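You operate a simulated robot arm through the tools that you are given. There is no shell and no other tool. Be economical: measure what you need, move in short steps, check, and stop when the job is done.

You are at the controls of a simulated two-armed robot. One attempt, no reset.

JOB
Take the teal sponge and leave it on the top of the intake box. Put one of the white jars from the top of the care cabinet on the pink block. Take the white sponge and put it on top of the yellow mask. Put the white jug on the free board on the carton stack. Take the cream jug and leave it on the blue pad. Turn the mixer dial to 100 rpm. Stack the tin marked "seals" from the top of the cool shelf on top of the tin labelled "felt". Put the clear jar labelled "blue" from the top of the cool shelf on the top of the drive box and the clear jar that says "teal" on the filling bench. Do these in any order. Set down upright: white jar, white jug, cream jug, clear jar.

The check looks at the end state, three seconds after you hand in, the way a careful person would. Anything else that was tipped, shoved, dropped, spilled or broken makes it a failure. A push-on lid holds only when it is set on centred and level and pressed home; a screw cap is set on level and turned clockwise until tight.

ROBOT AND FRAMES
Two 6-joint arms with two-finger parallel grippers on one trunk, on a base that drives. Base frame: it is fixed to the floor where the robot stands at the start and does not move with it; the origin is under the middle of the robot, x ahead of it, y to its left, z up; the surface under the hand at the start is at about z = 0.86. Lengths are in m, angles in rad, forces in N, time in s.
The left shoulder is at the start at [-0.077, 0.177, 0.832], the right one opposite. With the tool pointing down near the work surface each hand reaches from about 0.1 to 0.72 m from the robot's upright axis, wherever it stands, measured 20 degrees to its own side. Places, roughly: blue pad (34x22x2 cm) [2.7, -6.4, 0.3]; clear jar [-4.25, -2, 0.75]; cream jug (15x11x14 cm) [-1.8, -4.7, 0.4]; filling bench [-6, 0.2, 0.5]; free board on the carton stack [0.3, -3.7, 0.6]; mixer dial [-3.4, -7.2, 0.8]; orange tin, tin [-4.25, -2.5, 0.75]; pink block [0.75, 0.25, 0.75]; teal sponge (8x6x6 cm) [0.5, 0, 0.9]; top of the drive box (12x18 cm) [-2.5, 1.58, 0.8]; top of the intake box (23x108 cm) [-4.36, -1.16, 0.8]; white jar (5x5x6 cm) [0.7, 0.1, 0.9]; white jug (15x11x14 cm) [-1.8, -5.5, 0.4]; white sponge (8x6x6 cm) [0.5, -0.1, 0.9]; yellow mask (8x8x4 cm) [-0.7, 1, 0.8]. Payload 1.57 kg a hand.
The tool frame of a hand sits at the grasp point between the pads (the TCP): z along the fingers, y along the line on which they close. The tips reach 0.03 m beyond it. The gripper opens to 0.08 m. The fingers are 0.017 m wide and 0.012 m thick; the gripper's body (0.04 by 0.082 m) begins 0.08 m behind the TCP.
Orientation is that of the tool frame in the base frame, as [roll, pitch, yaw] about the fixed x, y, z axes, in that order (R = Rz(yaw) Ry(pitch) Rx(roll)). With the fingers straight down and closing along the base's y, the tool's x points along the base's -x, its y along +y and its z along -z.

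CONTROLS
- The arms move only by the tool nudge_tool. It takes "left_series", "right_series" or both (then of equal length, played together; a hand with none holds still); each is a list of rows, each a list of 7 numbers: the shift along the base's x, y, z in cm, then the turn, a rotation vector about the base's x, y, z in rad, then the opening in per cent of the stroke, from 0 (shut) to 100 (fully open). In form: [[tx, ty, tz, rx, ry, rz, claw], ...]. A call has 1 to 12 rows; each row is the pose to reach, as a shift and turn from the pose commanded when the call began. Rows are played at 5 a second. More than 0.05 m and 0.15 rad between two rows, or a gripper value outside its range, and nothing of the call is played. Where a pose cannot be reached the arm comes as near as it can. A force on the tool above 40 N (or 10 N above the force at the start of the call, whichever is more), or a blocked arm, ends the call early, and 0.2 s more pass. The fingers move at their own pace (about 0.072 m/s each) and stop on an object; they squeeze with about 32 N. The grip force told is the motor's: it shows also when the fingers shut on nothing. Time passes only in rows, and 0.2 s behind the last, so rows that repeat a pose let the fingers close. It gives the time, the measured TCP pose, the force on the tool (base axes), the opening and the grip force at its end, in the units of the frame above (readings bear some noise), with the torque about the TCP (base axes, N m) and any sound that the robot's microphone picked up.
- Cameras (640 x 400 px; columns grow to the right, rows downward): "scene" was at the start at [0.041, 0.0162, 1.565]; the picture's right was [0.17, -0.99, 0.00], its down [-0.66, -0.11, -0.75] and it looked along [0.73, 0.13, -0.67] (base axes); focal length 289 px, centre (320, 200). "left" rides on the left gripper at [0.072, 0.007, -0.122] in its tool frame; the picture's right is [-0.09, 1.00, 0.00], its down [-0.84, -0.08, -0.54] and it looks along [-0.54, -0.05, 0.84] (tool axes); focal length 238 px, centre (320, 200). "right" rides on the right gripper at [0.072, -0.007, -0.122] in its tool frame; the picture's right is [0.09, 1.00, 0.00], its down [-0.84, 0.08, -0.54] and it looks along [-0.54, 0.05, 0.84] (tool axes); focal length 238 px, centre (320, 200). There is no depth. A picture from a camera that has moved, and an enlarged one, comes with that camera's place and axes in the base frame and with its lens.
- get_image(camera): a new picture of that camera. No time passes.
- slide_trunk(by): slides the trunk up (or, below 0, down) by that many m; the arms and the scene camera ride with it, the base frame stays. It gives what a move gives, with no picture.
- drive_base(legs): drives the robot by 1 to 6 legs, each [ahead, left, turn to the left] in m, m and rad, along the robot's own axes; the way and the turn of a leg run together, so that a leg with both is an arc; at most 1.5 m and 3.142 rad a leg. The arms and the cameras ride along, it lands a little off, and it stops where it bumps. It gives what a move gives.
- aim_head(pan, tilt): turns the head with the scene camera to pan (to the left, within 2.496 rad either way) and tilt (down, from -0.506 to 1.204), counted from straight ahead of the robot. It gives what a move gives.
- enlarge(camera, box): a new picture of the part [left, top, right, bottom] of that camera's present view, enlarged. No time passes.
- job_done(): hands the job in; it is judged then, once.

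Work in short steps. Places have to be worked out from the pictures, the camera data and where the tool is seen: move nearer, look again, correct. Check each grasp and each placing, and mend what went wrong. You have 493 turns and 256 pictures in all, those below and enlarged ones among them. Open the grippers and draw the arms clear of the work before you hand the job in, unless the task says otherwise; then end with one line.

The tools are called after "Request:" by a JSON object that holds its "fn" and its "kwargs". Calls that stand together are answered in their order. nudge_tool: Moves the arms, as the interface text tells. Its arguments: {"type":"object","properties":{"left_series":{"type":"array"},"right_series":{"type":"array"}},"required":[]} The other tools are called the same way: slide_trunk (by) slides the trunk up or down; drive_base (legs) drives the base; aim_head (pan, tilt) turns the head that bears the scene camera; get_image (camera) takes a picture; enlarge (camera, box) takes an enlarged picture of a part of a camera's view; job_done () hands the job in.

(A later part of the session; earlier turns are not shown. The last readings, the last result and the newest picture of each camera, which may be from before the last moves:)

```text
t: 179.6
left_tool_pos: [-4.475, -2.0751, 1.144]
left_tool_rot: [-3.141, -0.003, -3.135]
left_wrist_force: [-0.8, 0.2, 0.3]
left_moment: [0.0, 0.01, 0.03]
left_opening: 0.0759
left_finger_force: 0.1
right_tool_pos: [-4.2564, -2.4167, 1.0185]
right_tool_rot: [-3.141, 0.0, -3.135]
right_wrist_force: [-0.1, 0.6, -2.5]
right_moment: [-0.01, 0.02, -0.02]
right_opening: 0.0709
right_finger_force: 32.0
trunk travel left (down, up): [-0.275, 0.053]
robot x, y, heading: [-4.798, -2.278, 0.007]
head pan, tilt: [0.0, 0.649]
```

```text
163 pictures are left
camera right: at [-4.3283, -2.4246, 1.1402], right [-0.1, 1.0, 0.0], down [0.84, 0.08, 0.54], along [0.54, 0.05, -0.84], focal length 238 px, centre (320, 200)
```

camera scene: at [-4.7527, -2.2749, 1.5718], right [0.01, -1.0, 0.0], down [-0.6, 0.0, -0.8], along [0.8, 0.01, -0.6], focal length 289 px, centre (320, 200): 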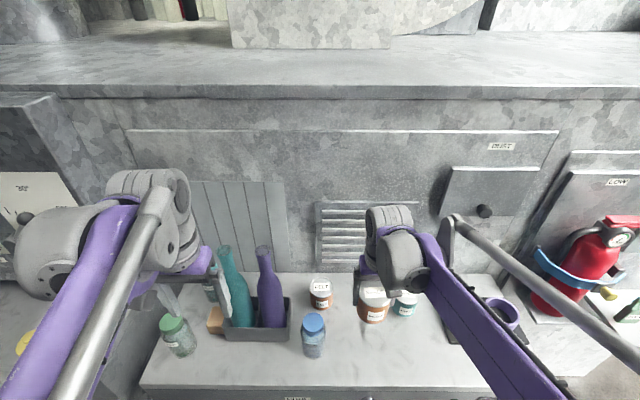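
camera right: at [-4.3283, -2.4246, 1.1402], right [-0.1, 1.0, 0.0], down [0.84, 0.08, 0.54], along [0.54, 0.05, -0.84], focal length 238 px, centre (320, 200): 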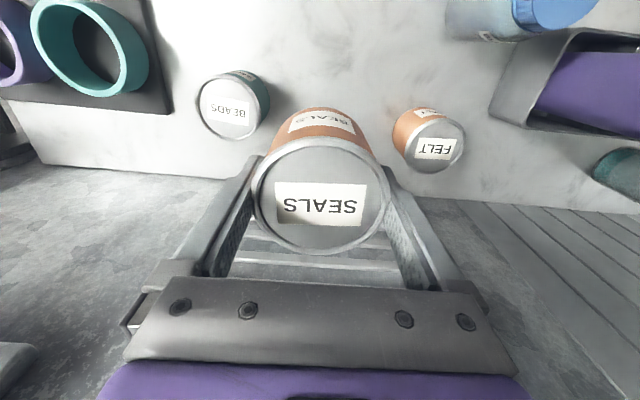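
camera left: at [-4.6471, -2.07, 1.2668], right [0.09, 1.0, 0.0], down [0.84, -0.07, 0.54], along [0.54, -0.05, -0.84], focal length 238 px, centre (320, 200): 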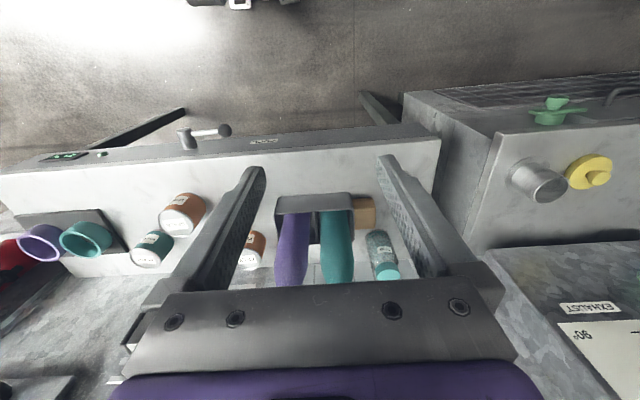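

Request:
{"fn": "enlarge", "kwargs": {"camera": "right", "box": [360, 90, 520, 190]}}

```text
4.00 times, centred on (440, 140) of right
camera zoom: at [-4.3283, -2.4246, 1.1402], right [-0.1, 1.0, 0.0], down [0.84, 0.08, 0.54], along [0.54, 0.05, -0.84], focal length 953 px, centre (-160, 440)
```

zoom: 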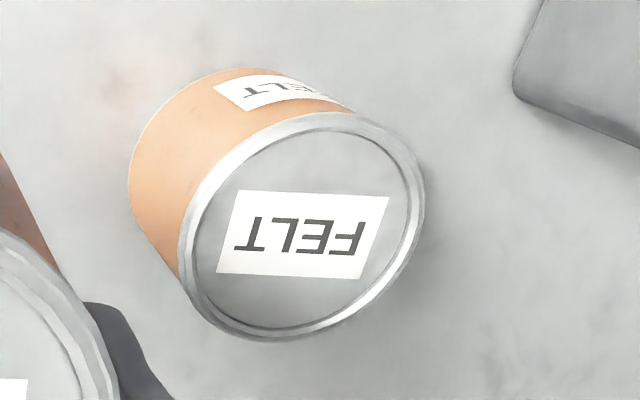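

FELT lid centre at about (−4.241, −2.275). Move the held tin over it at height.

Request:
{"fn": "nudge_tool", "kwargs": {"right_series": [[0.4, 3.5, 0.5, 0, 0, 0, 70], [0.8, 7, 1, 0, 0, 0, 70], [1.2, 10.5, 1, 0, 0, 0, 70], [1.55, 14.2, 0.5, 0, 0, 0, 70]]}}

Request:
{"fn": "enlarge", "kwargs": {"camera": "scene", "box": [250, 230, 410, 330]}}

Request:
{"fn": "get_image", "kwargs": {"camera": "left"}}

```text
t: 180.6
left_tool_pos: [-4.476, -2.074, 1.1434]
left_tool_rot: [-3.139, -0.002, -3.136]
left_wrist_force: [-0.6, 0.0, -0.1]
left_moment: [-0.01, 0.05, 0.01]
left_opening: 0.0759
left_finger_force: 0.1
right_tool_pos: [-4.2444, -2.2729, 1.0236]
right_tool_rot: [-3.141, 0.0, -3.133]
right_wrist_force: [-0.3, 0.4, -2.8]
right_moment: [-0.01, 0.02, -0.03]
right_opening: 0.0713
right_finger_force: 31.7
trunk travel left (down, up): [-0.275, 0.053]
robot x, y, heading: [-4.7954, -2.2739, 0.007]
head pan, tilt: [0.0, 0.649]
```

```text
4.00 times, centred on (330, 280) of scene
camera zoom: at [-4.752, -2.2737, 1.5718], right [0.01, -1.0, 0.0], down [-0.6, -0.01, -0.8], along [0.8, 0.01, -0.6], focal length 1157 px, centre (280, -120)
```

zoom: 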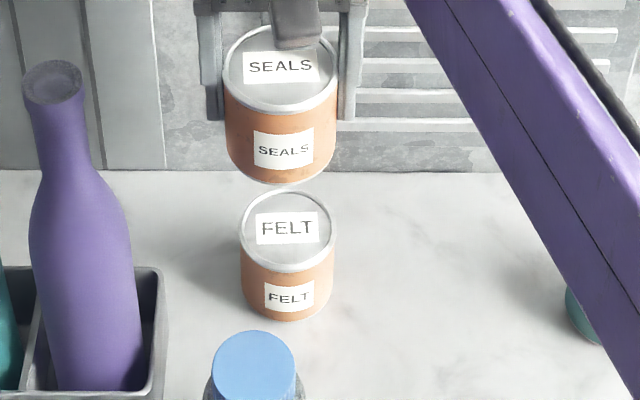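

```text
160 pictures are left
camera left: at [-4.5476, -2.0682, 1.2666], right [0.08, 1.0, 0.0], down [0.84, -0.07, 0.54], along [0.54, -0.05, -0.84], focal length 238 px, centre (320, 200)
```

left: 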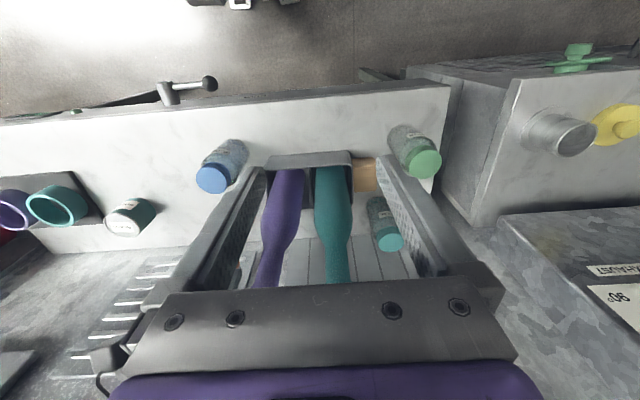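

Lateral check shows FELT ~4 mm further right. Correct y and descend toward contact.

Request:
{"fn": "nudge_tool", "kwargs": {"right_series": [[0, -0.35, -2, 0, 0, 0, 70], [0, -0.35, -4, 0, 0, 0, 70], [0, -0.35, -5.5, 0, 0, 0, 70]]}}

Request:
{"fn": "enlarge", "kwargs": {"camera": "scene", "box": [250, 230, 410, 330]}}

```text
t: 181.4
left_tool_pos: [-4.4762, -2.0739, 1.1447]
left_tool_rot: [-3.141, 0.001, -3.134]
left_wrist_force: [0.4, -0.8, 0.4]
left_moment: [-0.02, -0.01, 0.01]
left_opening: 0.0761
left_finger_force: 0.0
right_tool_pos: [-4.2452, -2.2798, 0.9674]
right_tool_rot: [3.141, 0.001, -3.135]
right_wrist_force: [0.4, -0.3, -3.0]
right_moment: [-0.01, -0.06, -0.04]
right_opening: 0.0709
right_finger_force: 31.9
trunk travel left (down, up): [-0.275, 0.053]
robot x, y, heading: [-4.7954, -2.2802, 0.009]
head pan, tilt: [0.0, 0.649]
```

```text
4.00 times, centred on (330, 280) of scene
camera zoom: at [-4.7524, -2.275, 1.5718], right [0.01, -1.0, 0.0], down [-0.6, 0.0, -0.8], along [0.8, 0.01, -0.6], focal length 1157 px, centre (280, -120)
```

zoom: 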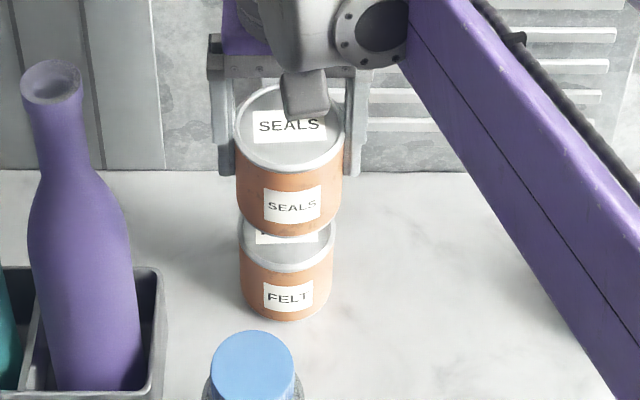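

Nearly aligned; +2 mm in y and continue down slowly.

Request:
{"fn": "nudge_tool", "kwargs": {"right_series": [[0, 0.2, -1, 0, 0, 0, 70], [0, 0.2, -1.5, 0, 0, 0, 70], [0, 0.2, -1.9, 0, 0, 0, 70], [0, 0.2, -2.3, 0, 0, 0, 70]]}}

Request:
{"fn": "enlarge", "kwargs": {"camera": "scene", "box": [250, 230, 410, 330]}}

```text
t: 182.4
left_tool_pos: [-4.4763, -2.0743, 1.1437]
left_tool_rot: [3.141, 0.001, -3.134]
left_wrist_force: [0.3, 0.2, -0.5]
left_moment: [-0.03, 0.04, -0.02]
left_opening: 0.076
left_finger_force: 0.0
right_tool_pos: [-4.2442, -2.2761, 0.9444]
right_tool_rot: [-3.141, 0.002, -3.133]
right_wrist_force: [0.1, -0.8, -3.3]
right_moment: [0.01, 0.03, -0.03]
right_opening: 0.0714
right_finger_force: 32.5
trunk travel left (down, up): [-0.275, 0.053]
robot x, y, heading: [-4.7994, -2.2773, 0.008]
head pan, tilt: [0.0, 0.649]
```

```text
4.00 times, centred on (330, 280) of scene
camera zoom: at [-4.7524, -2.2749, 1.5718], right [0.01, -1.0, 0.0], down [-0.6, 0.0, -0.8], along [0.8, 0.01, -0.6], focal length 1157 px, centre (280, -120)
```

zoom: 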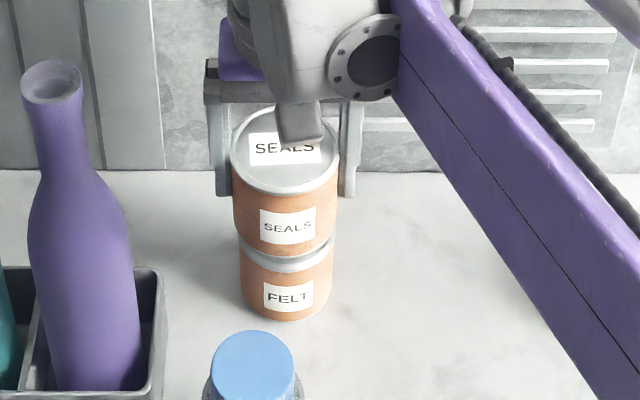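

Request:
{"fn": "nudge_tool", "kwargs": {"right_series": [[0, 0, -0.2, 0, 0, 0, 70], [0, 0, -0.4, 0, 0, 0, 70], [0, 0, -0.6, 0, 0, 0, 70]]}}

Request:
{"fn": "enlarge", "kwargs": {"camera": "scene", "box": [250, 230, 410, 330]}}

```text
t: 183.2
left_tool_pos: [-4.4774, -2.0735, 1.1438]
left_tool_rot: [-3.141, 0.0, -3.134]
left_wrist_force: [-0.1, 0.0, 0.7]
left_moment: [0.01, 0.02, 0.0]
left_opening: 0.076
left_finger_force: 0.1
right_tool_pos: [-4.2441, -2.2764, 0.9399]
right_tool_rot: [3.141, 0.001, -3.135]
right_wrist_force: [0.8, 0.4, -3.1]
right_moment: [0.0, 0.03, 0.03]
right_opening: 0.0712
right_finger_force: 32.0
trunk travel left (down, up): [-0.275, 0.053]
robot x, y, heading: [-4.7999, -2.2816, 0.006]
head pan, tilt: [0.0, 0.649]
```

```text
4.00 times, centred on (330, 280) of scene
camera zoom: at [-4.7524, -2.2749, 1.5718], right [0.01, -1.0, 0.0], down [-0.6, 0.0, -0.8], along [0.8, 0.01, -0.6], focal length 1157 px, centre (280, -120)
```

zoom: 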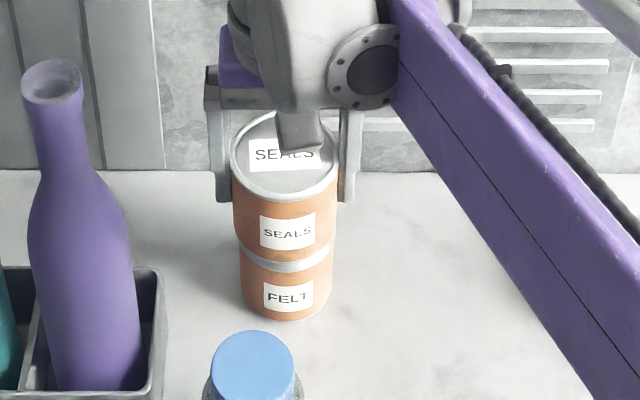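

Request:
{"fn": "nudge_tool", "kwargs": {"right_series": [[0, 0, -0.2, 0, 0, 0, 70], [0, 0, -0.4, 0, 0, 0, 70], [0, 0, -0.6, 0, 0, 0, 70]]}}

```text
t: 184.0
left_tool_pos: [-4.4762, -2.0738, 1.1437]
left_tool_rot: [-3.141, 0.0, -3.135]
left_wrist_force: [-0.1, -0.1, 0.0]
left_moment: [0.02, -0.02, -0.02]
left_opening: 0.0758
left_finger_force: 0.0
right_tool_pos: [-4.245, -2.2762, 0.9337]
right_tool_rot: [-3.141, 0.001, -3.134]
right_wrist_force: [-0.7, 0.6, -1.9]
right_moment: [0.02, 0.04, -0.01]
right_opening: 0.0714
right_finger_force: 31.8
trunk travel left (down, up): [-0.275, 0.053]
robot x, y, heading: [-4.802, -2.2798, 0.009]
head pan, tilt: [0.0, 0.649]
```

Request:
{"fn": "nudge_tool", "kwargs": {"right_series": [[0, 0, -0.2, 0, 0, 0, 70], [0, 0, -0.4, 0, 0, 0, 70]]}}

Request:
{"fn": "enlarge", "kwargs": {"camera": "scene", "box": [250, 230, 410, 330]}}

```text
t: 184.6
left_tool_pos: [-4.4763, -2.0734, 1.1437]
left_tool_rot: [3.14, -0.001, -3.134]
left_wrist_force: [-1.2, 0.4, -0.8]
left_moment: [-0.01, 0.0, -0.02]
left_opening: 0.0761
left_finger_force: 0.1
right_tool_pos: [-4.2442, -2.2762, 0.9289]
right_tool_rot: [3.141, 0.003, -3.135]
right_wrist_force: [0.0, -1.3, -2.4]
right_moment: [0.0, 0.0, 0.0]
right_opening: 0.0711
right_finger_force: 31.4
trunk travel left (down, up): [-0.275, 0.053]
robot x, y, heading: [-4.8008, -2.2763, 0.01]
head pan, tilt: [0.0, 0.649]
```

```text
4.00 times, centred on (330, 280) of scene
camera zoom: at [-4.7525, -2.2749, 1.5718], right [0.01, -1.0, 0.0], down [-0.6, 0.0, -0.8], along [0.8, 0.01, -0.6], focal length 1157 px, centre (280, -120)
```

zoom: 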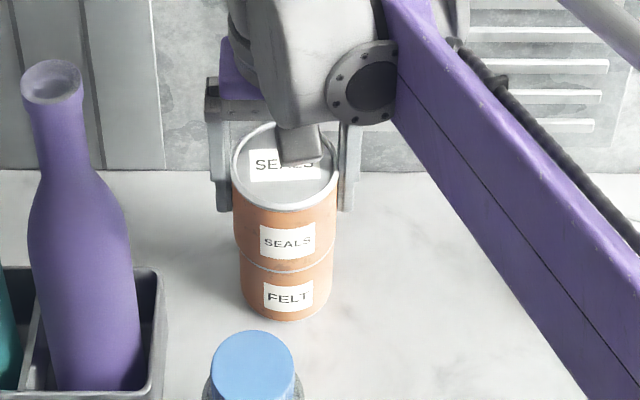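

Very near. Small +x correction of 2.5 mm and continue until contact.

Request:
{"fn": "nudge_tool", "kwargs": {"right_series": [[0.25, 0, 0, 0, 0, 0, 70], [0.25, 0, -0.2, 0, 0, 0, 70], [0.25, 0, -0.4, 0, 0, 0, 70]]}}

```text
t: 185.4
left_tool_pos: [-4.478, -2.0738, 1.1449]
left_tool_rot: [-3.141, 0.003, -3.134]
left_wrist_force: [-0.6, -0.2, -0.1]
left_moment: [0.02, 0.01, 0.05]
left_opening: 0.0759
left_finger_force: 0.0
right_tool_pos: [-4.2422, -2.2765, 0.9272]
right_tool_rot: [-3.141, 0.006, -3.136]
right_wrist_force: [6.3, 0.8, 28.9]
right_moment: [-0.23, -0.1, 0.04]
right_opening: 0.0711
right_finger_force: 32.1
trunk travel left (down, up): [-0.275, 0.053]
robot x, y, heading: [-4.7986, -2.2775, 0.005]
head pan, tilt: [0.0, 0.649]
```

Contact (≈29 N). Ease up, open fully, and check before withdrawing.

Request:
{"fn": "nudge_tool", "kwargs": {"right_series": [[0, 0, 0.25, 0, 0, 0, 70], [0, 0, 0.25, 0, 0, 0, 100], [0, 0, 0.25, 0, 0, 0, 100], [0, 0, 0.25, 0, 0, 0, 100]]}}

Request:
{"fn": "get_image", "kwargs": {"camera": "right"}}

Request:
{"fn": "enlarge", "kwargs": {"camera": "scene", "box": [250, 230, 410, 330]}}

```text
t: 186.4
left_tool_pos: [-4.4764, -2.0744, 1.1447]
left_tool_rot: [-3.141, -0.001, -3.134]
left_wrist_force: [-0.9, -0.2, 0.4]
left_moment: [0.0, 0.02, -0.01]
left_opening: 0.0761
left_finger_force: 0.0
right_tool_pos: [-4.2422, -2.2758, 0.9277]
right_tool_rot: [3.141, 0.002, -3.134]
right_wrist_force: [0.3, -0.6, 0.7]
right_moment: [-0.02, 0.02, 0.01]
right_opening: 0.0799
right_finger_force: 0.1
trunk travel left (down, up): [-0.275, 0.053]
robot x, y, heading: [-4.7985, -2.2775, 0.009]
head pan, tilt: [0.0, 0.649]
```

```text
155 pictures are left
camera right: at [-4.3131, -2.2844, 1.0497], right [-0.1, 1.0, 0.0], down [0.84, 0.08, 0.54], along [0.54, 0.05, -0.84], focal length 238 px, centre (320, 200)
```

right: 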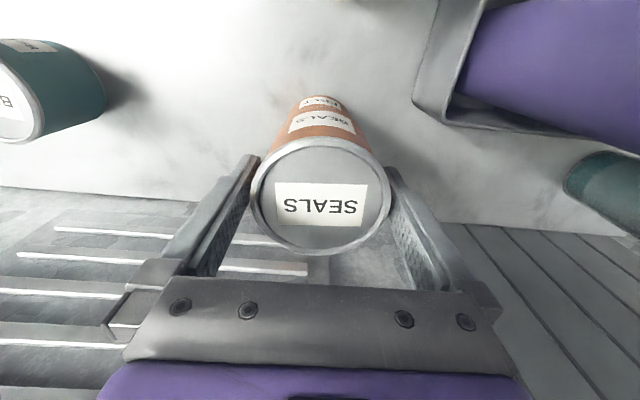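

```text
4.00 times, centred on (330, 280) of scene
camera zoom: at [-4.7527, -2.2749, 1.5718], right [0.01, -1.0, 0.0], down [-0.6, 0.0, -0.8], along [0.8, 0.01, -0.6], focal length 1157 px, centre (280, -120)
```

zoom: 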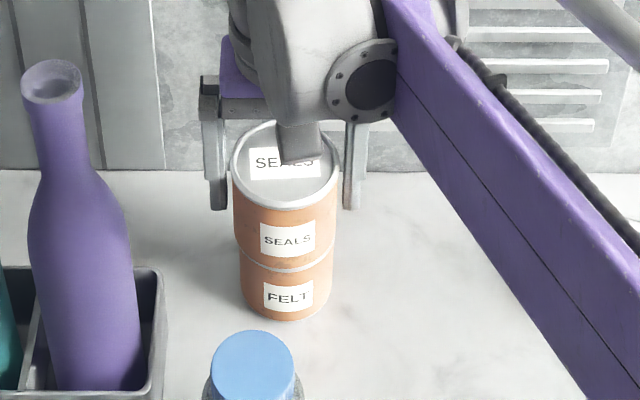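

Released and standing. Rise straight up.

Request:
{"fn": "nudge_tool", "kwargs": {"right_series": [[0, 0, 1, 0, 0, 0, 100], [0, 0, 2, 0, 0, 0, 100], [0, 0, 4, 0, 0, 0, 100], [0, 0, 7, 0, 0, 0, 100], [0, 0, 11, 0, 0, 0, 100], [0, 0, 15, 0, 0, 0, 100]]}}

Request:
{"fn": "get_image", "kwargs": {"camera": "right"}}

Request:
{"fn": "get_image", "kwargs": {"camera": "scene"}}

```text
t: 187.8
left_tool_pos: [-4.4767, -2.074, 1.1444]
left_tool_rot: [-3.141, 0.001, -3.133]
left_wrist_force: [-0.1, 0.3, -0.3]
left_moment: [-0.02, 0.0, 0.0]
left_opening: 0.0761
left_finger_force: 0.0
right_tool_pos: [-4.242, -2.2779, 1.0769]
right_tool_rot: [3.142, 0.002, -3.135]
right_wrist_force: [-0.5, 0.3, 0.0]
right_moment: [-0.01, 0.04, 0.0]
right_opening: 0.08
right_finger_force: 0.1
trunk travel left (down, up): [-0.275, 0.053]
robot x, y, heading: [-4.7956, -2.2747, 0.006]
head pan, tilt: [0.0, 0.649]
```

```text
153 pictures are left
camera right: at [-4.3144, -2.2847, 1.1992], right [-0.1, 1.0, 0.0], down [0.83, 0.08, 0.54], along [0.54, 0.05, -0.84], focal length 238 px, centre (320, 200)
```

right: 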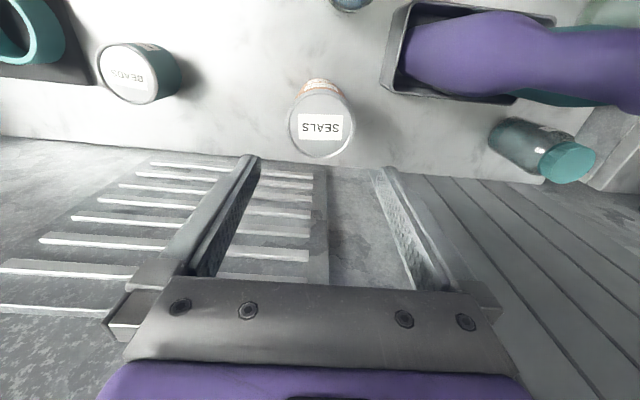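

```text
152 pictures are left
camera scene: at [-4.7529, -2.2749, 1.5719], right [0.01, -1.0, 0.0], down [-0.6, 0.0, -0.8], along [0.8, 0.01, -0.6], focal length 289 px, centre (320, 200)
```

scene: 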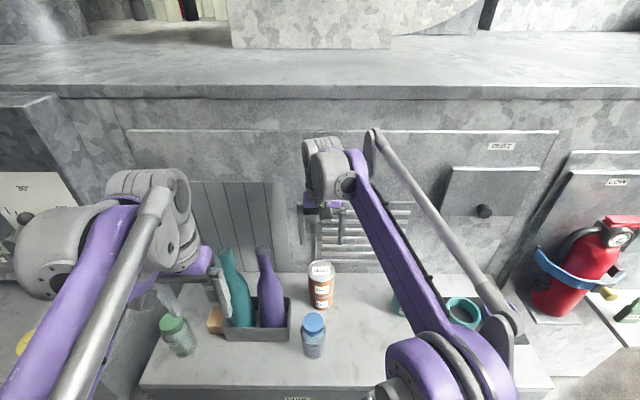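

Tins stacked well. Next the BLUE jar: move the right hand back to view it.

Request:
{"fn": "nudge_tool", "kwargs": {"right_series": [[-4, 0, 1, 0, 0, 0, 100], [-8, 0, 2, 0, 0, 0, 100], [-11, 1, 2, 0, 0, 0, 100]]}}

Request:
{"fn": "get_image", "kwargs": {"camera": "right"}}

Request:
{"fn": "enlarge", "kwargs": {"camera": "scene", "box": [220, 280, 380, 380]}}

```text
t: 188.6
left_tool_pos: [-4.4778, -2.0734, 1.1457]
left_tool_rot: [-3.141, -0.001, -3.136]
left_wrist_force: [0.7, -0.5, -0.1]
left_moment: [0.0, 0.02, 0.0]
left_opening: 0.0759
left_finger_force: 0.0
right_tool_pos: [-4.3526, -2.2653, 1.0982]
right_tool_rot: [-3.141, 0.004, -3.134]
right_wrist_force: [0.3, -0.2, 0.0]
right_moment: [-0.01, -0.04, -0.01]
right_opening: 0.08
right_finger_force: 0.1
trunk travel left (down, up): [-0.275, 0.053]
robot x, y, heading: [-4.7967, -2.2783, 0.004]
head pan, tilt: [0.0, 0.649]
```

```text
151 pictures are left
camera right: at [-4.4241, -2.2732, 1.2198], right [-0.1, 1.0, 0.0], down [0.83, 0.08, 0.54], along [0.54, 0.05, -0.84], focal length 238 px, centre (320, 200)
```

right: 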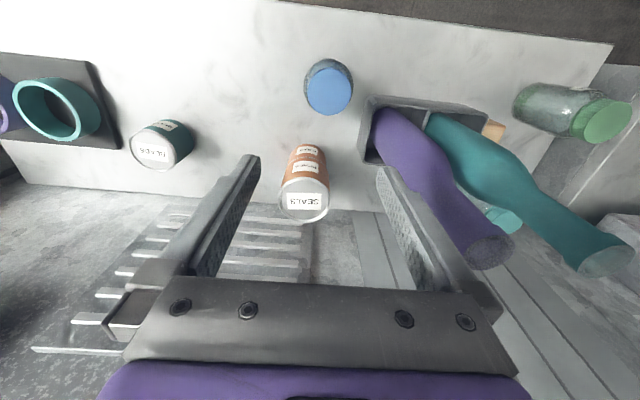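

```text
4.00 times, centred on (300, 330) of scene
camera zoom: at [-4.7535, -2.2745, 1.5719], right [0.01, -1.0, 0.0], down [-0.6, 0.0, -0.8], along [0.8, 0.01, -0.6], focal length 1157 px, centre (400, -320)
```

zoom: 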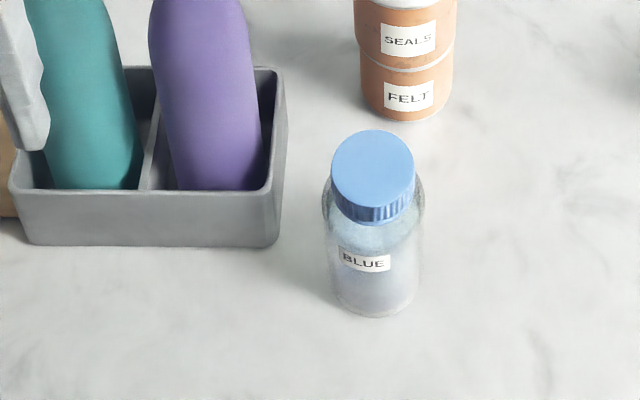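

BLUE jar: lid top about (−4.388, −2.258, 0.936), body ≈ 6.6 cm. Move above it and look.

Request:
{"fn": "nudge_tool", "kwargs": {"right_series": [[-2, 0.4, -3, 0, 0, 0, 100], [-3.5, 0.8, -6, 0, 0, 0, 100], [-3.5, 0.8, -9, 0, 0, 0, 100]]}}

Request:
{"fn": "get_image", "kwargs": {"camera": "right"}}

```text
t: 189.4
left_tool_pos: [-4.4758, -2.0741, 1.1437]
left_tool_rot: [3.14, -0.002, -3.136]
left_wrist_force: [0.2, 0.7, 0.0]
left_moment: [0.01, 0.04, 0.02]
left_opening: 0.0758
left_finger_force: 0.1
right_tool_pos: [-4.3886, -2.2594, 1.0064]
right_tool_rot: [-3.141, 0.002, -3.136]
right_wrist_force: [-0.2, -0.3, -0.8]
right_moment: [-0.01, 0.04, -0.01]
right_opening: 0.08
right_finger_force: 0.1
trunk travel left (down, up): [-0.275, 0.053]
robot x, y, heading: [-4.7953, -2.2764, 0.01]
head pan, tilt: [0.0, 0.649]
```

```text
149 pictures are left
camera right: at [-4.4601, -2.2665, 1.1281], right [-0.1, 1.0, 0.0], down [0.84, 0.08, 0.54], along [0.54, 0.05, -0.84], focal length 238 px, centre (320, 200)
```

right: 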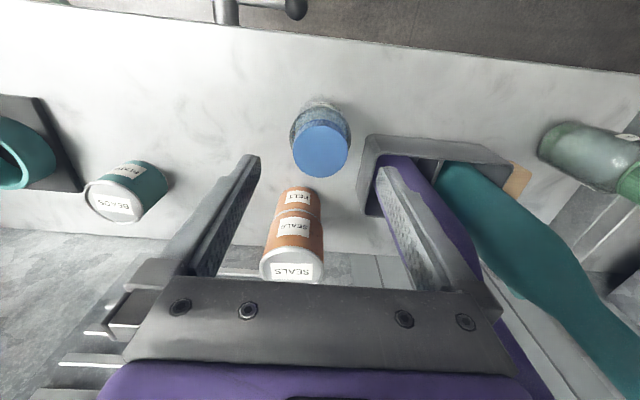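

Centred. Descend to TCP z ≈ 0.868 around the jar body.

Request:
{"fn": "nudge_tool", "kwargs": {"right_series": [[0.1, 0, -4.5, 0, 0, 0, 100], [0.1, 0, -9, 0, 0, 0, 100], [0.1, 0, -12, 0, 0, 0, 100], [0.1, 0, -13.7, 0, 0, 0, 100]]}}

Request:
{"fn": "get_image", "kwargs": {"camera": "right"}}

```text
t: 190.4
left_tool_pos: [-4.4764, -2.0757, 1.1438]
left_tool_rot: [3.141, -0.001, -3.135]
left_wrist_force: [-0.6, 0.2, 0.9]
left_moment: [0.02, -0.04, 0.04]
left_opening: 0.0758
left_finger_force: 0.1
right_tool_pos: [-4.3845, -2.2579, 0.8691]
right_tool_rot: [3.141, 0.002, -3.135]
right_wrist_force: [-0.4, -0.8, -0.3]
right_moment: [0.02, 0.0, 0.0]
right_opening: 0.0797
right_finger_force: 0.2
trunk travel left (down, up): [-0.275, 0.053]
robot x, y, heading: [-4.7998, -2.2817, 0.011]
head pan, tilt: [0.0, 0.649]
```

```text
148 pictures are left
camera right: at [-4.4554, -2.2663, 0.9912], right [-0.1, 1.0, 0.0], down [0.84, 0.08, 0.54], along [0.54, 0.05, -0.84], focal length 238 px, centre (320, 200)
```

right: 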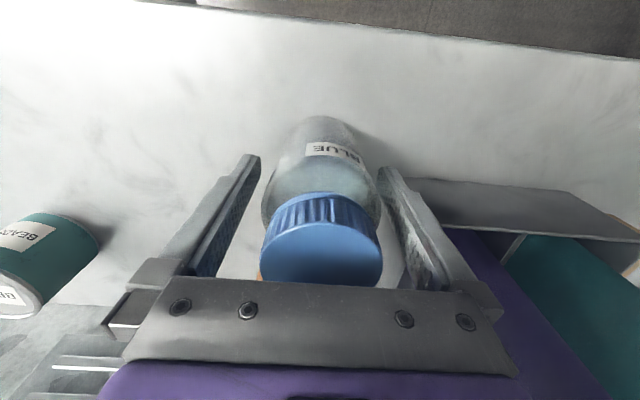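

Jar body is between the fingers; grip it and lift.

Request:
{"fn": "nudge_tool", "kwargs": {"right_series": [[0, 0, 0, 0, 0, 0, 70], [0, 0, 0, 0, 0, 0, 55], [0, 0, 0, 0, 0, 0, 55], [0, 0, 4, 0, 0, 0, 55], [0, 0, 8, 0, 0, 0, 55], [0, 0, 12, 0, 0, 0, 55]]}}

Request:
{"fn": "get_image", "kwargs": {"camera": "right"}}

```text
t: 191.8
left_tool_pos: [-4.4768, -2.0735, 1.1442]
left_tool_rot: [-3.141, 0.0, -3.134]
left_wrist_force: [-0.2, -0.2, -0.7]
left_moment: [-0.03, 0.03, 0.03]
left_opening: 0.0761
left_finger_force: 0.2
right_tool_pos: [-4.3856, -2.2612, 0.9919]
right_tool_rot: [3.141, 0.003, -3.133]
right_wrist_force: [-0.2, -0.7, -3.6]
right_moment: [-0.02, -0.01, 0.0]
right_opening: 0.0627
right_finger_force: 32.2
trunk travel left (down, up): [-0.275, 0.053]
robot x, y, heading: [-4.8009, -2.2801, 0.004]
head pan, tilt: [0.0, 0.649]
```

```text
147 pictures are left
camera right: at [-4.4566, -2.2678, 1.1135], right [-0.1, 1.0, 0.0], down [0.83, 0.08, 0.54], along [0.54, 0.05, -0.84], focal length 238 px, centre (320, 200)
```

right: 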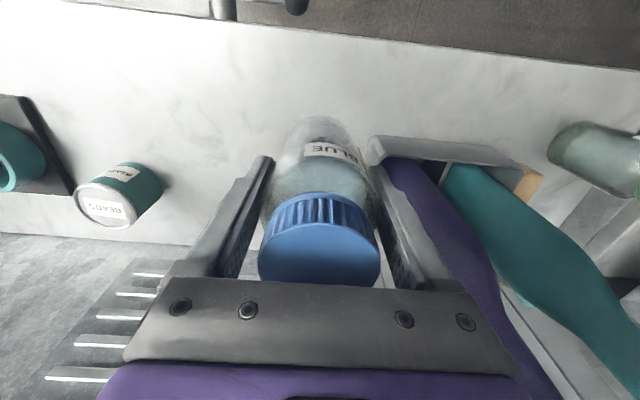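

BLUE jar held. Pull the right hand back a bit, and move the left hand sideways to y≈−1.963 for the TEAL jar at about (−4.24, −1.963).

Request:
{"fn": "nudge_tool", "kwargs": {"right_series": [[-2, -2, 4, 0, 0, 0, 55], [-5, -4, 7, 0, 0, 0, 55], [-8, -7, 9, 0, 0, 0, 55], [-11, -10, 10, 0, 0, 0, 55], [-14, -13, 10, 0, 0, 0, 55], [-16, -15, 10, 0, 0, 0, 55]], "left_series": [[0, 2, 1, 0, 0, 0, 100], [0, 4, 2, 0, 0, 0, 100], [0, 6, 3, 0, 0, 0, 100], [0, 8, 3, 0, 0, 0, 100], [0, 10, 3, 0, 0, 0, 100], [0, 11.2, 3, 0, 0, 0, 100]]}}

Request:
{"fn": "get_image", "kwargs": {"camera": "left"}}

Request:
{"fn": "get_image", "kwargs": {"camera": "scene"}}

```text
t: 193.2
left_tool_pos: [-4.4766, -1.9628, 1.1741]
left_tool_rot: [3.14, -0.001, -3.134]
left_wrist_force: [0.2, -0.1, 0.4]
left_moment: [0.02, 0.0, -0.01]
left_opening: 0.0799
left_finger_force: 0.1
right_tool_pos: [-4.5469, -2.4091, 1.0885]
right_tool_rot: [-3.142, 0.003, -3.135]
right_wrist_force: [0.0, -0.2, -3.3]
right_moment: [-0.05, 0.03, 0.0]
right_opening: 0.0628
right_finger_force: 32.0
trunk travel left (down, up): [-0.275, 0.053]
robot x, y, heading: [-4.7978, -2.2768, 0.011]
head pan, tilt: [0.0, 0.649]
```

```text
146 pictures are left
camera left: at [-4.549, -1.9576, 1.2967], right [0.09, 1.0, 0.0], down [0.84, -0.07, 0.54], along [0.54, -0.05, -0.84], focal length 238 px, centre (320, 200)
```

left: 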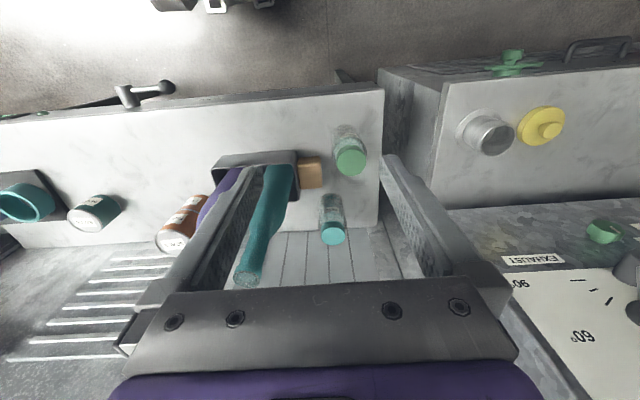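

```text
145 pictures are left
camera scene: at [-4.7534, -2.2751, 1.5718], right [0.01, -1.0, 0.0], down [-0.6, 0.0, -0.8], along [0.8, 0.01, -0.6], focal length 289 px, centre (320, 200)
```

scene: 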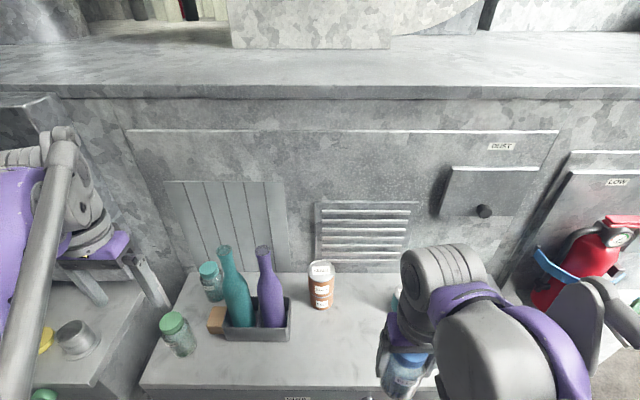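

TEAL jar lid at about (−4.238, −1.959). Move forward over it (clear of bottle tops) and lower to just above.

Request:
{"fn": "nudge_tool", "kwargs": {"left_series": [[4, 0.1, 0, 0, 0, 0, 100], [8, 0.2, 0, 0, 0, 0, 100], [12, 0.3, 0, 0, 0, 0, 100], [16, 0.4, 0, 0, 0, 0, 100], [20, 0.4, 0, 0, 0, 0, 100], [23.8, 0.4, 0, 0, 0, 0, 100], [23.8, 0.4, -4.5, 0, 0, 0, 100], [23.8, 0.4, -9, 0, 0, 0, 100], [23.8, 0.4, -13.5, 0, 0, 0, 100], [23.8, 0.4, -16.5, 0, 0, 0, 100]]}}

Request:
{"fn": "get_image", "kwargs": {"camera": "left"}}

Request:
{"fn": "get_image", "kwargs": {"camera": "scene"}}

```text
t: 195.4
left_tool_pos: [-4.2379, -1.9579, 1.0108]
left_tool_rot: [3.141, 0.001, -3.136]
left_wrist_force: [-0.4, 0.2, 0.8]
left_moment: [-0.01, 0.04, 0.0]
left_opening: 0.0799
left_finger_force: 0.1
left hand out of reach, approached as far as the arm can: row 6
right_tool_pos: [-4.5441, -2.408, 1.0886]
right_tool_rot: [3.141, 0.001, -3.133]
right_wrist_force: [-0.2, 0.2, -4.9]
right_moment: [-0.02, 0.0, -0.01]
right_opening: 0.0626
right_finger_force: 31.9
trunk travel left (down, up): [-0.275, 0.053]
robot x, y, heading: [-4.7965, -2.2768, 0.007]
head pan, tilt: [0.0, 0.649]
```

```text
144 pictures are left
camera left: at [-4.3092, -1.9535, 1.1332], right [0.08, 1.0, 0.0], down [0.84, -0.07, 0.54], along [0.54, -0.05, -0.84], focal length 238 px, centre (320, 200)
```

left: 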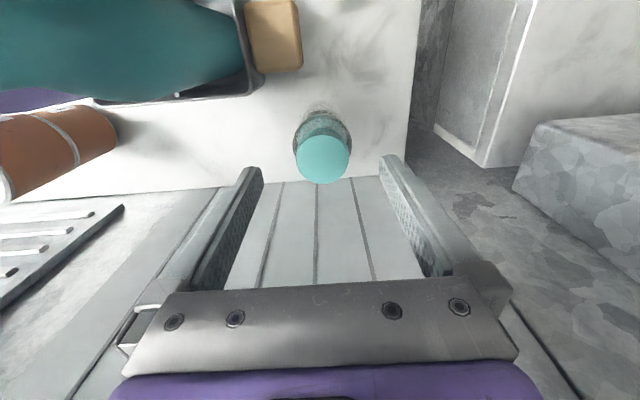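

```text
143 pictures are left
camera scene: at [-4.7522, -2.2748, 1.5718], right [0.01, -1.0, 0.0], down [-0.6, 0.0, -0.8], along [0.8, 0.01, -0.6], focal length 289 px, centre (320, 200)
```

scene: 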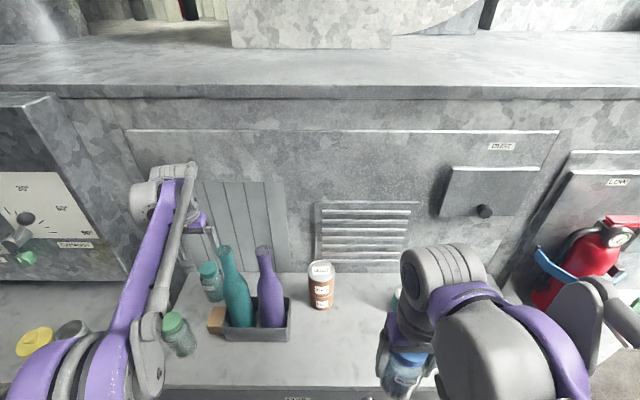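

Lid at about (−4.231, −1.958). Shift +0.6 cm in x and descend to TCP 0.868.

Request:
{"fn": "nudge_tool", "kwargs": {"left_series": [[0.6, 0, -4.5, 0, 0, 0, 100], [0.6, 0, -9, 0, 0, 0, 100], [0.6, 0, -12, 0, 0, 0, 100], [0.6, 0, -14.2, 0, 0, 0, 100]]}}

Request:
{"fn": "get_image", "kwargs": {"camera": "left"}}

```text
t: 196.4
left_tool_pos: [-4.2303, -1.9593, 0.8681]
left_tool_rot: [3.141, -0.001, -3.134]
left_wrist_force: [0.7, 0.0, 0.4]
left_moment: [0.01, 0.0, -0.05]
left_opening: 0.08
left_finger_force: 0.1
right_tool_pos: [-4.545, -2.4082, 1.0898]
right_tool_rot: [3.141, 0.003, -3.135]
right_wrist_force: [-0.5, -0.6, -3.6]
right_moment: [0.02, 0.01, -0.01]
right_opening: 0.0627
right_finger_force: 32.0
trunk travel left (down, up): [-0.275, 0.053]
robot x, y, heading: [-4.793, -2.2767, 0.006]
head pan, tilt: [0.0, 0.649]
```

```text
142 pictures are left
camera left: at [-4.3022, -1.9549, 0.9906], right [0.09, 1.0, 0.0], down [0.84, -0.07, 0.54], along [0.54, -0.05, -0.84], focal length 238 px, centre (320, 200)
```

left: 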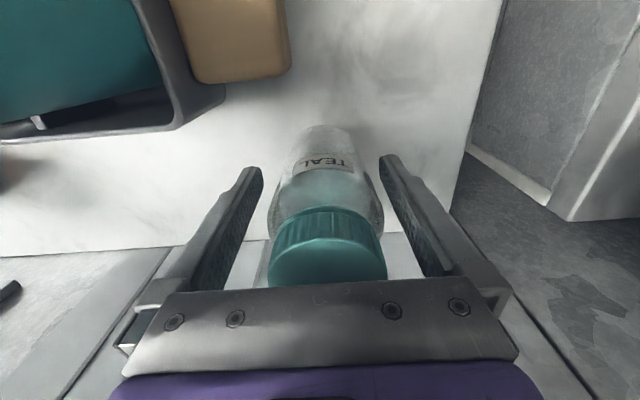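

TEAL jar between fingers. Grip and lift high.

Request:
{"fn": "nudge_tool", "kwargs": {"left_series": [[0, 0, 0, 0, 0, 0, 70], [0, 0, 0, 0, 0, 0, 55], [0, 0, 0, 0, 0, 0, 55], [0, 0, 4, 0, 0, 0, 55], [0, 0, 8, 0, 0, 0, 55], [0, 0.3, 12, 0, 0, 0, 55], [0, 0.6, 16, 0, 0, 0, 55], [0, 1, 20, 0, 0, 0, 55], [-3, 1, 23, 0, 0, 0, 55]]}}

Request:
{"fn": "get_image", "kwargs": {"camera": "left"}}

```text
t: 198.4
left_tool_pos: [-4.2639, -1.9493, 1.1008]
left_tool_rot: [-3.14, 0.0, -3.135]
left_wrist_force: [0.2, 0.2, -4.2]
left_moment: [0.01, 0.0, 0.0]
left_opening: 0.0624
left_finger_force: 31.6
right_tool_pos: [-4.5474, -2.4084, 1.0891]
right_tool_rot: [3.141, 0.003, -3.135]
right_wrist_force: [0.0, -0.4, -3.4]
right_moment: [-0.01, 0.01, 0.02]
right_opening: 0.0624
right_finger_force: 31.7
trunk travel left (down, up): [-0.275, 0.053]
robot x, y, heading: [-4.7988, -2.2779, 0.01]
head pan, tilt: [0.0, 0.649]
```

```text
141 pictures are left
camera left: at [-4.3356, -1.9434, 1.2231], right [0.08, 1.0, 0.0], down [0.84, -0.07, 0.54], along [0.54, -0.05, -0.84], focal length 238 px, centre (320, 200)
```

left: 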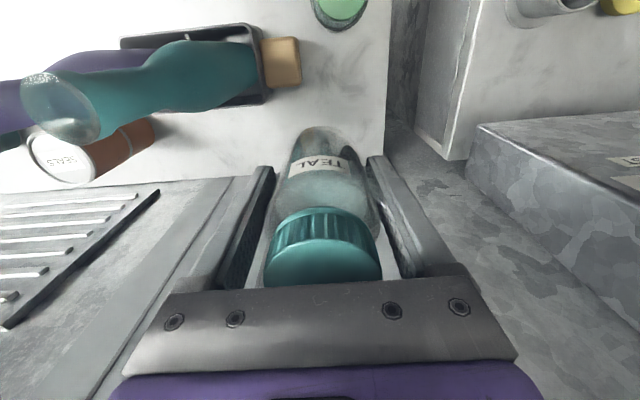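

Retract the left hand straight back over the green jar (clear by 8 cm), then back the base off.

Request:
{"fn": "nudge_tool", "kwargs": {"left_series": [[-4, 0.5, 1, 0, 0, 0, 55], [-8, 0.5, 2, 0, 0, 0, 55], [-12, 0.5, 2, 0, 0, 0, 55], [-16, 0.5, 2, 0, 0, 0, 55], [-20, 0, 2, 0, 0, 0, 55], [-24, -1, 2, 0, 0, 0, 55], [-27, -3, 2, 0, 0, 0, 55]]}}

Request:
{"fn": "drive_base", "kwargs": {"legs": [[-0.25, 0, 0]]}}

Request:
{"fn": "get_image", "kwargs": {"camera": "scene"}}

Request:
{"fn": "aim_head", "kwargs": {"pan": 2.45, "tilt": 0.5}}

Request:
{"fn": "get_image", "kwargs": {"camera": "scene"}}

```text
t: 200.0
left_tool_pos: [-4.532, -1.9811, 1.1169]
left_tool_rot: [-3.141, 0.0, -3.135]
left_wrist_force: [-0.4, -0.3, -4.7]
left_moment: [0.01, 0.01, -0.01]
left_opening: 0.0626
left_finger_force: 32.1
right_tool_pos: [-4.5454, -2.4092, 1.0888]
right_tool_rot: [-3.14, 0.004, -3.134]
right_wrist_force: [-0.3, -0.4, -2.5]
right_moment: [0.03, -0.01, 0.01]
right_opening: 0.0623
right_finger_force: 31.8
trunk travel left (down, up): [-0.275, 0.053]
robot x, y, heading: [-4.7978, -2.2774, 0.002]
head pan, tilt: [0.0, 0.649]
```

```text
t: 201.8
left_tool_pos: [-4.775, -1.9817, 1.1164]
left_tool_rot: [-3.141, 0.0, -3.134]
left_wrist_force: [0.0, 0.3, -4.0]
left_moment: [0.04, 0.03, 0.01]
left_opening: 0.0622
left_finger_force: 32.0
right_tool_pos: [-4.7897, -2.4107, 1.0879]
right_tool_rot: [3.141, 0.002, -3.135]
right_wrist_force: [0.3, 0.0, -3.5]
right_moment: [0.02, -0.01, 0.03]
right_opening: 0.0627
right_finger_force: 31.8
trunk travel left (down, up): [-0.275, 0.053]
robot x, y, heading: [-5.0423, -2.2782, 0.005]
head pan, tilt: [0.0, 0.649]
```

```text
140 pictures are left
camera scene: at [-4.9963, -2.2766, 1.5719], right [0.01, -1.0, 0.0], down [-0.6, 0.0, -0.8], along [0.8, 0.01, -0.6], focal length 289 px, centre (320, 200)
```

scene: 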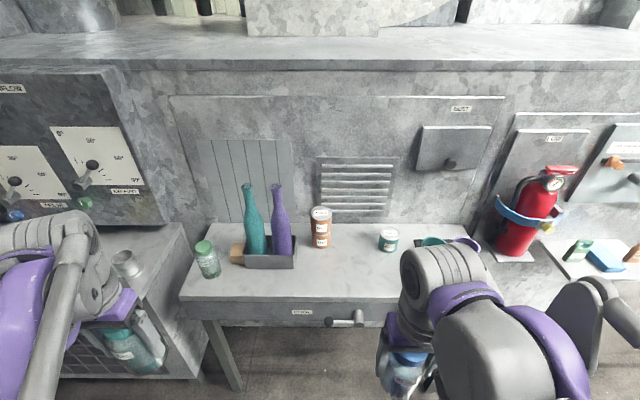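

```text
t: 204.1
left_tool_pos: [-4.775, -1.9816, 1.1177]
left_tool_rot: [-3.141, 0.0, -3.136]
left_wrist_force: [-0.5, -0.2, -3.9]
left_moment: [-0.02, 0.0, 0.02]
left_opening: 0.0624
left_finger_force: 32.0
right_tool_pos: [-4.789, -2.4111, 1.0895]
right_tool_rot: [3.141, 0.003, -3.134]
right_wrist_force: [-0.5, 0.2, -2.8]
right_moment: [0.01, 0.01, 0.02]
right_opening: 0.0626
right_finger_force: 31.8
trunk travel left (down, up): [-0.275, 0.053]
robot x, y, heading: [-5.0423, -2.2783, 0.011]
head pan, tilt: [2.45, 0.499]
```

```text
139 pictures are left
camera scene: at [-5.1537, -2.2197, 1.5852], right [0.63, 0.77, 0.0], down [0.37, -0.3, -0.88], along [-0.68, 0.55, -0.48], focal length 289 px, centre (320, 200)
```

scene: 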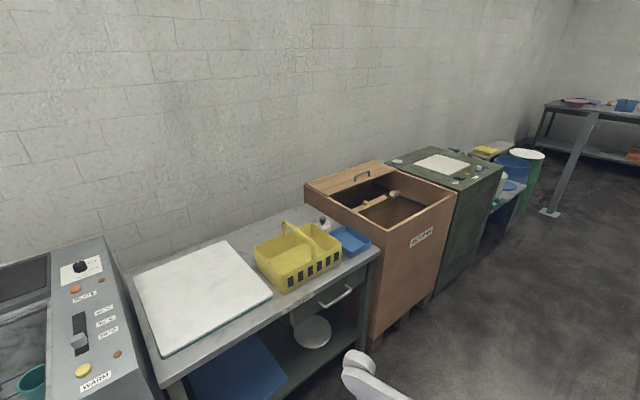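

Everything on the shelf stands. Now go to the filling bench (≈(−6, 0.2)): turn to face north and drive up the aisle.

Request:
{"fn": "drive_base", "kwargs": {"legs": [[0, 0, 1.565], [1.3, 0, 0], [1.1, 0, 0]]}}

Request:
{"fn": "aim_head", "kwargs": {"pan": 1.3, "tilt": 0.6}}

Request:
{"fn": "get_image", "kwargs": {"camera": "scene"}}

```text
t: 219.5
left_tool_pos: [-5.3532, 0.3703, 1.1174]
left_tool_rot: [3.14, 0.0, -1.573]
left_wrist_force: [0.3, 0.5, -4.0]
left_moment: [-0.07, 0.0, -0.04]
left_opening: 0.062
left_finger_force: 31.6
right_tool_pos: [-4.9238, 0.3509, 1.0896]
right_tool_rot: [3.141, 0.003, -1.575]
right_wrist_force: [-1.2, -1.4, -3.6]
right_moment: [0.0, 0.0, -0.01]
right_opening: 0.0622
right_finger_force: 32.4
trunk travel left (down, up): [-0.275, 0.053]
robot x, y, heading: [-5.0602, 0.0976, 1.569]
head pan, tilt: [2.45, 0.499]
```

```text
t: 220.9
left_tool_pos: [-5.3527, 0.3701, 1.1167]
left_tool_rot: [3.14, 0.0, -1.572]
left_wrist_force: [0.5, 0.8, -3.5]
left_moment: [-0.04, -0.01, -0.01]
left_opening: 0.062
left_finger_force: 32.5
right_tool_pos: [-4.9234, 0.3503, 1.0893]
right_tool_rot: [-3.14, 0.002, -1.575]
right_wrist_force: [0.2, 0.6, -3.3]
right_moment: [0.0, 0.02, 0.0]
right_opening: 0.0622
right_finger_force: 32.2
trunk travel left (down, up): [-0.275, 0.053]
robot x, y, heading: [-5.0566, 0.1015, 1.573]
head pan, tilt: [1.3, 0.6]
```

```text
138 pictures are left
camera scene: at [-5.1436, 0.0848, 1.5761], right [0.27, 0.96, 0.0], down [0.54, -0.15, -0.83], along [-0.79, 0.22, -0.56], focal length 289 px, centre (320, 200)
```

scene: 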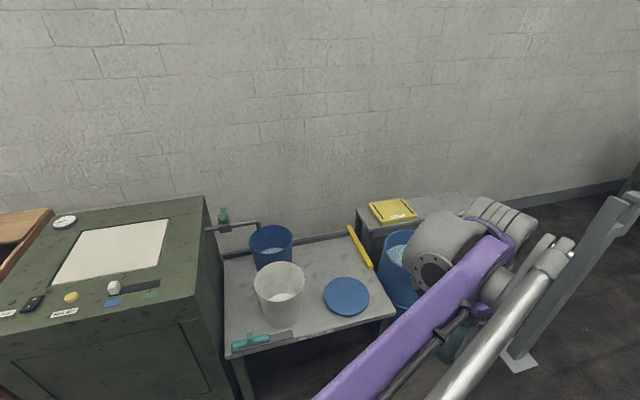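

Filling bench found; a good free spot lies between bucket and blue lid near the front, about (−5.79, 0.275). Position the robot facing west.

Request:
{"fn": "drive_base", "kwargs": {"legs": [[0.32, 0, 0], [0, 0, 1.57], [0.15, 0, 0]]}}

Request:
{"fn": "aim_head", "kwargs": {"pan": 0.1, "tilt": 0.8}}

Request:
{"fn": "get_image", "kwargs": {"camera": "scene"}}

Request:
{"fn": "get_image", "kwargs": {"camera": "left"}}

```text
t: 227.9
left_tool_pos: [-5.4604, 0.1084, 1.1167]
left_tool_rot: [3.141, -0.001, 0.035]
left_wrist_force: [0.2, -0.3, -3.6]
left_moment: [0.03, -0.07, -0.02]
left_opening: 0.0618
left_finger_force: 32.2
right_tool_pos: [-5.457, 0.5382, 1.0901]
right_tool_rot: [3.141, 0.002, 0.033]
right_wrist_force: [0.1, -0.9, -3.7]
right_moment: [0.01, 0.01, 0.02]
right_opening: 0.0622
right_finger_force: 32.4
trunk travel left (down, up): [-0.275, 0.053]
robot x, y, heading: [-5.203, 0.4139, -3.106]
head pan, tilt: [1.3, 0.6]
```

```text
t: 229.3
left_tool_pos: [-5.4601, 0.1093, 1.1165]
left_tool_rot: [-3.141, 0.0, 0.035]
left_wrist_force: [0.5, -0.4, -3.7]
left_moment: [0.0, -0.04, 0.04]
left_opening: 0.0619
left_finger_force: 31.7
right_tool_pos: [-5.4572, 0.539, 1.0886]
right_tool_rot: [-3.14, 0.002, 0.034]
right_wrist_force: [0.4, -0.5, -3.6]
right_moment: [-0.01, -0.01, 0.01]
right_opening: 0.0624
right_finger_force: 32.0
trunk travel left (down, up): [-0.275, 0.053]
robot x, y, heading: [-5.1993, 0.4129, -3.11]
head pan, tilt: [0.099, 0.799]
```

```text
137 pictures are left
camera scene: at [-5.2414, 0.4067, 1.5592], right [-0.14, 0.99, 0.0], down [0.71, 0.1, -0.7], along [-0.69, -0.09, -0.72], focal length 289 px, centre (320, 200)
```

scene: 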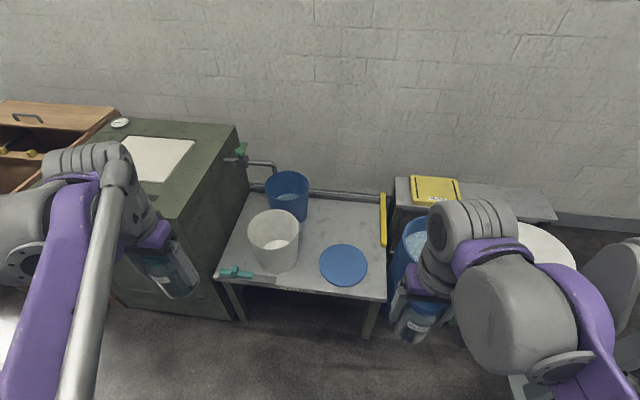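

```text
136 pictures are left
camera left: at [-5.3878, 0.1039, 1.2397], right [-0.06, -1.0, 0.0], down [-0.84, 0.05, 0.54], along [-0.54, 0.03, -0.84], focal length 238 px, centre (320, 200)
```

left: 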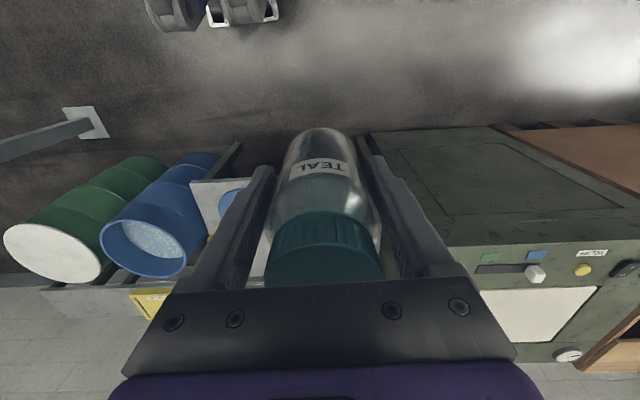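

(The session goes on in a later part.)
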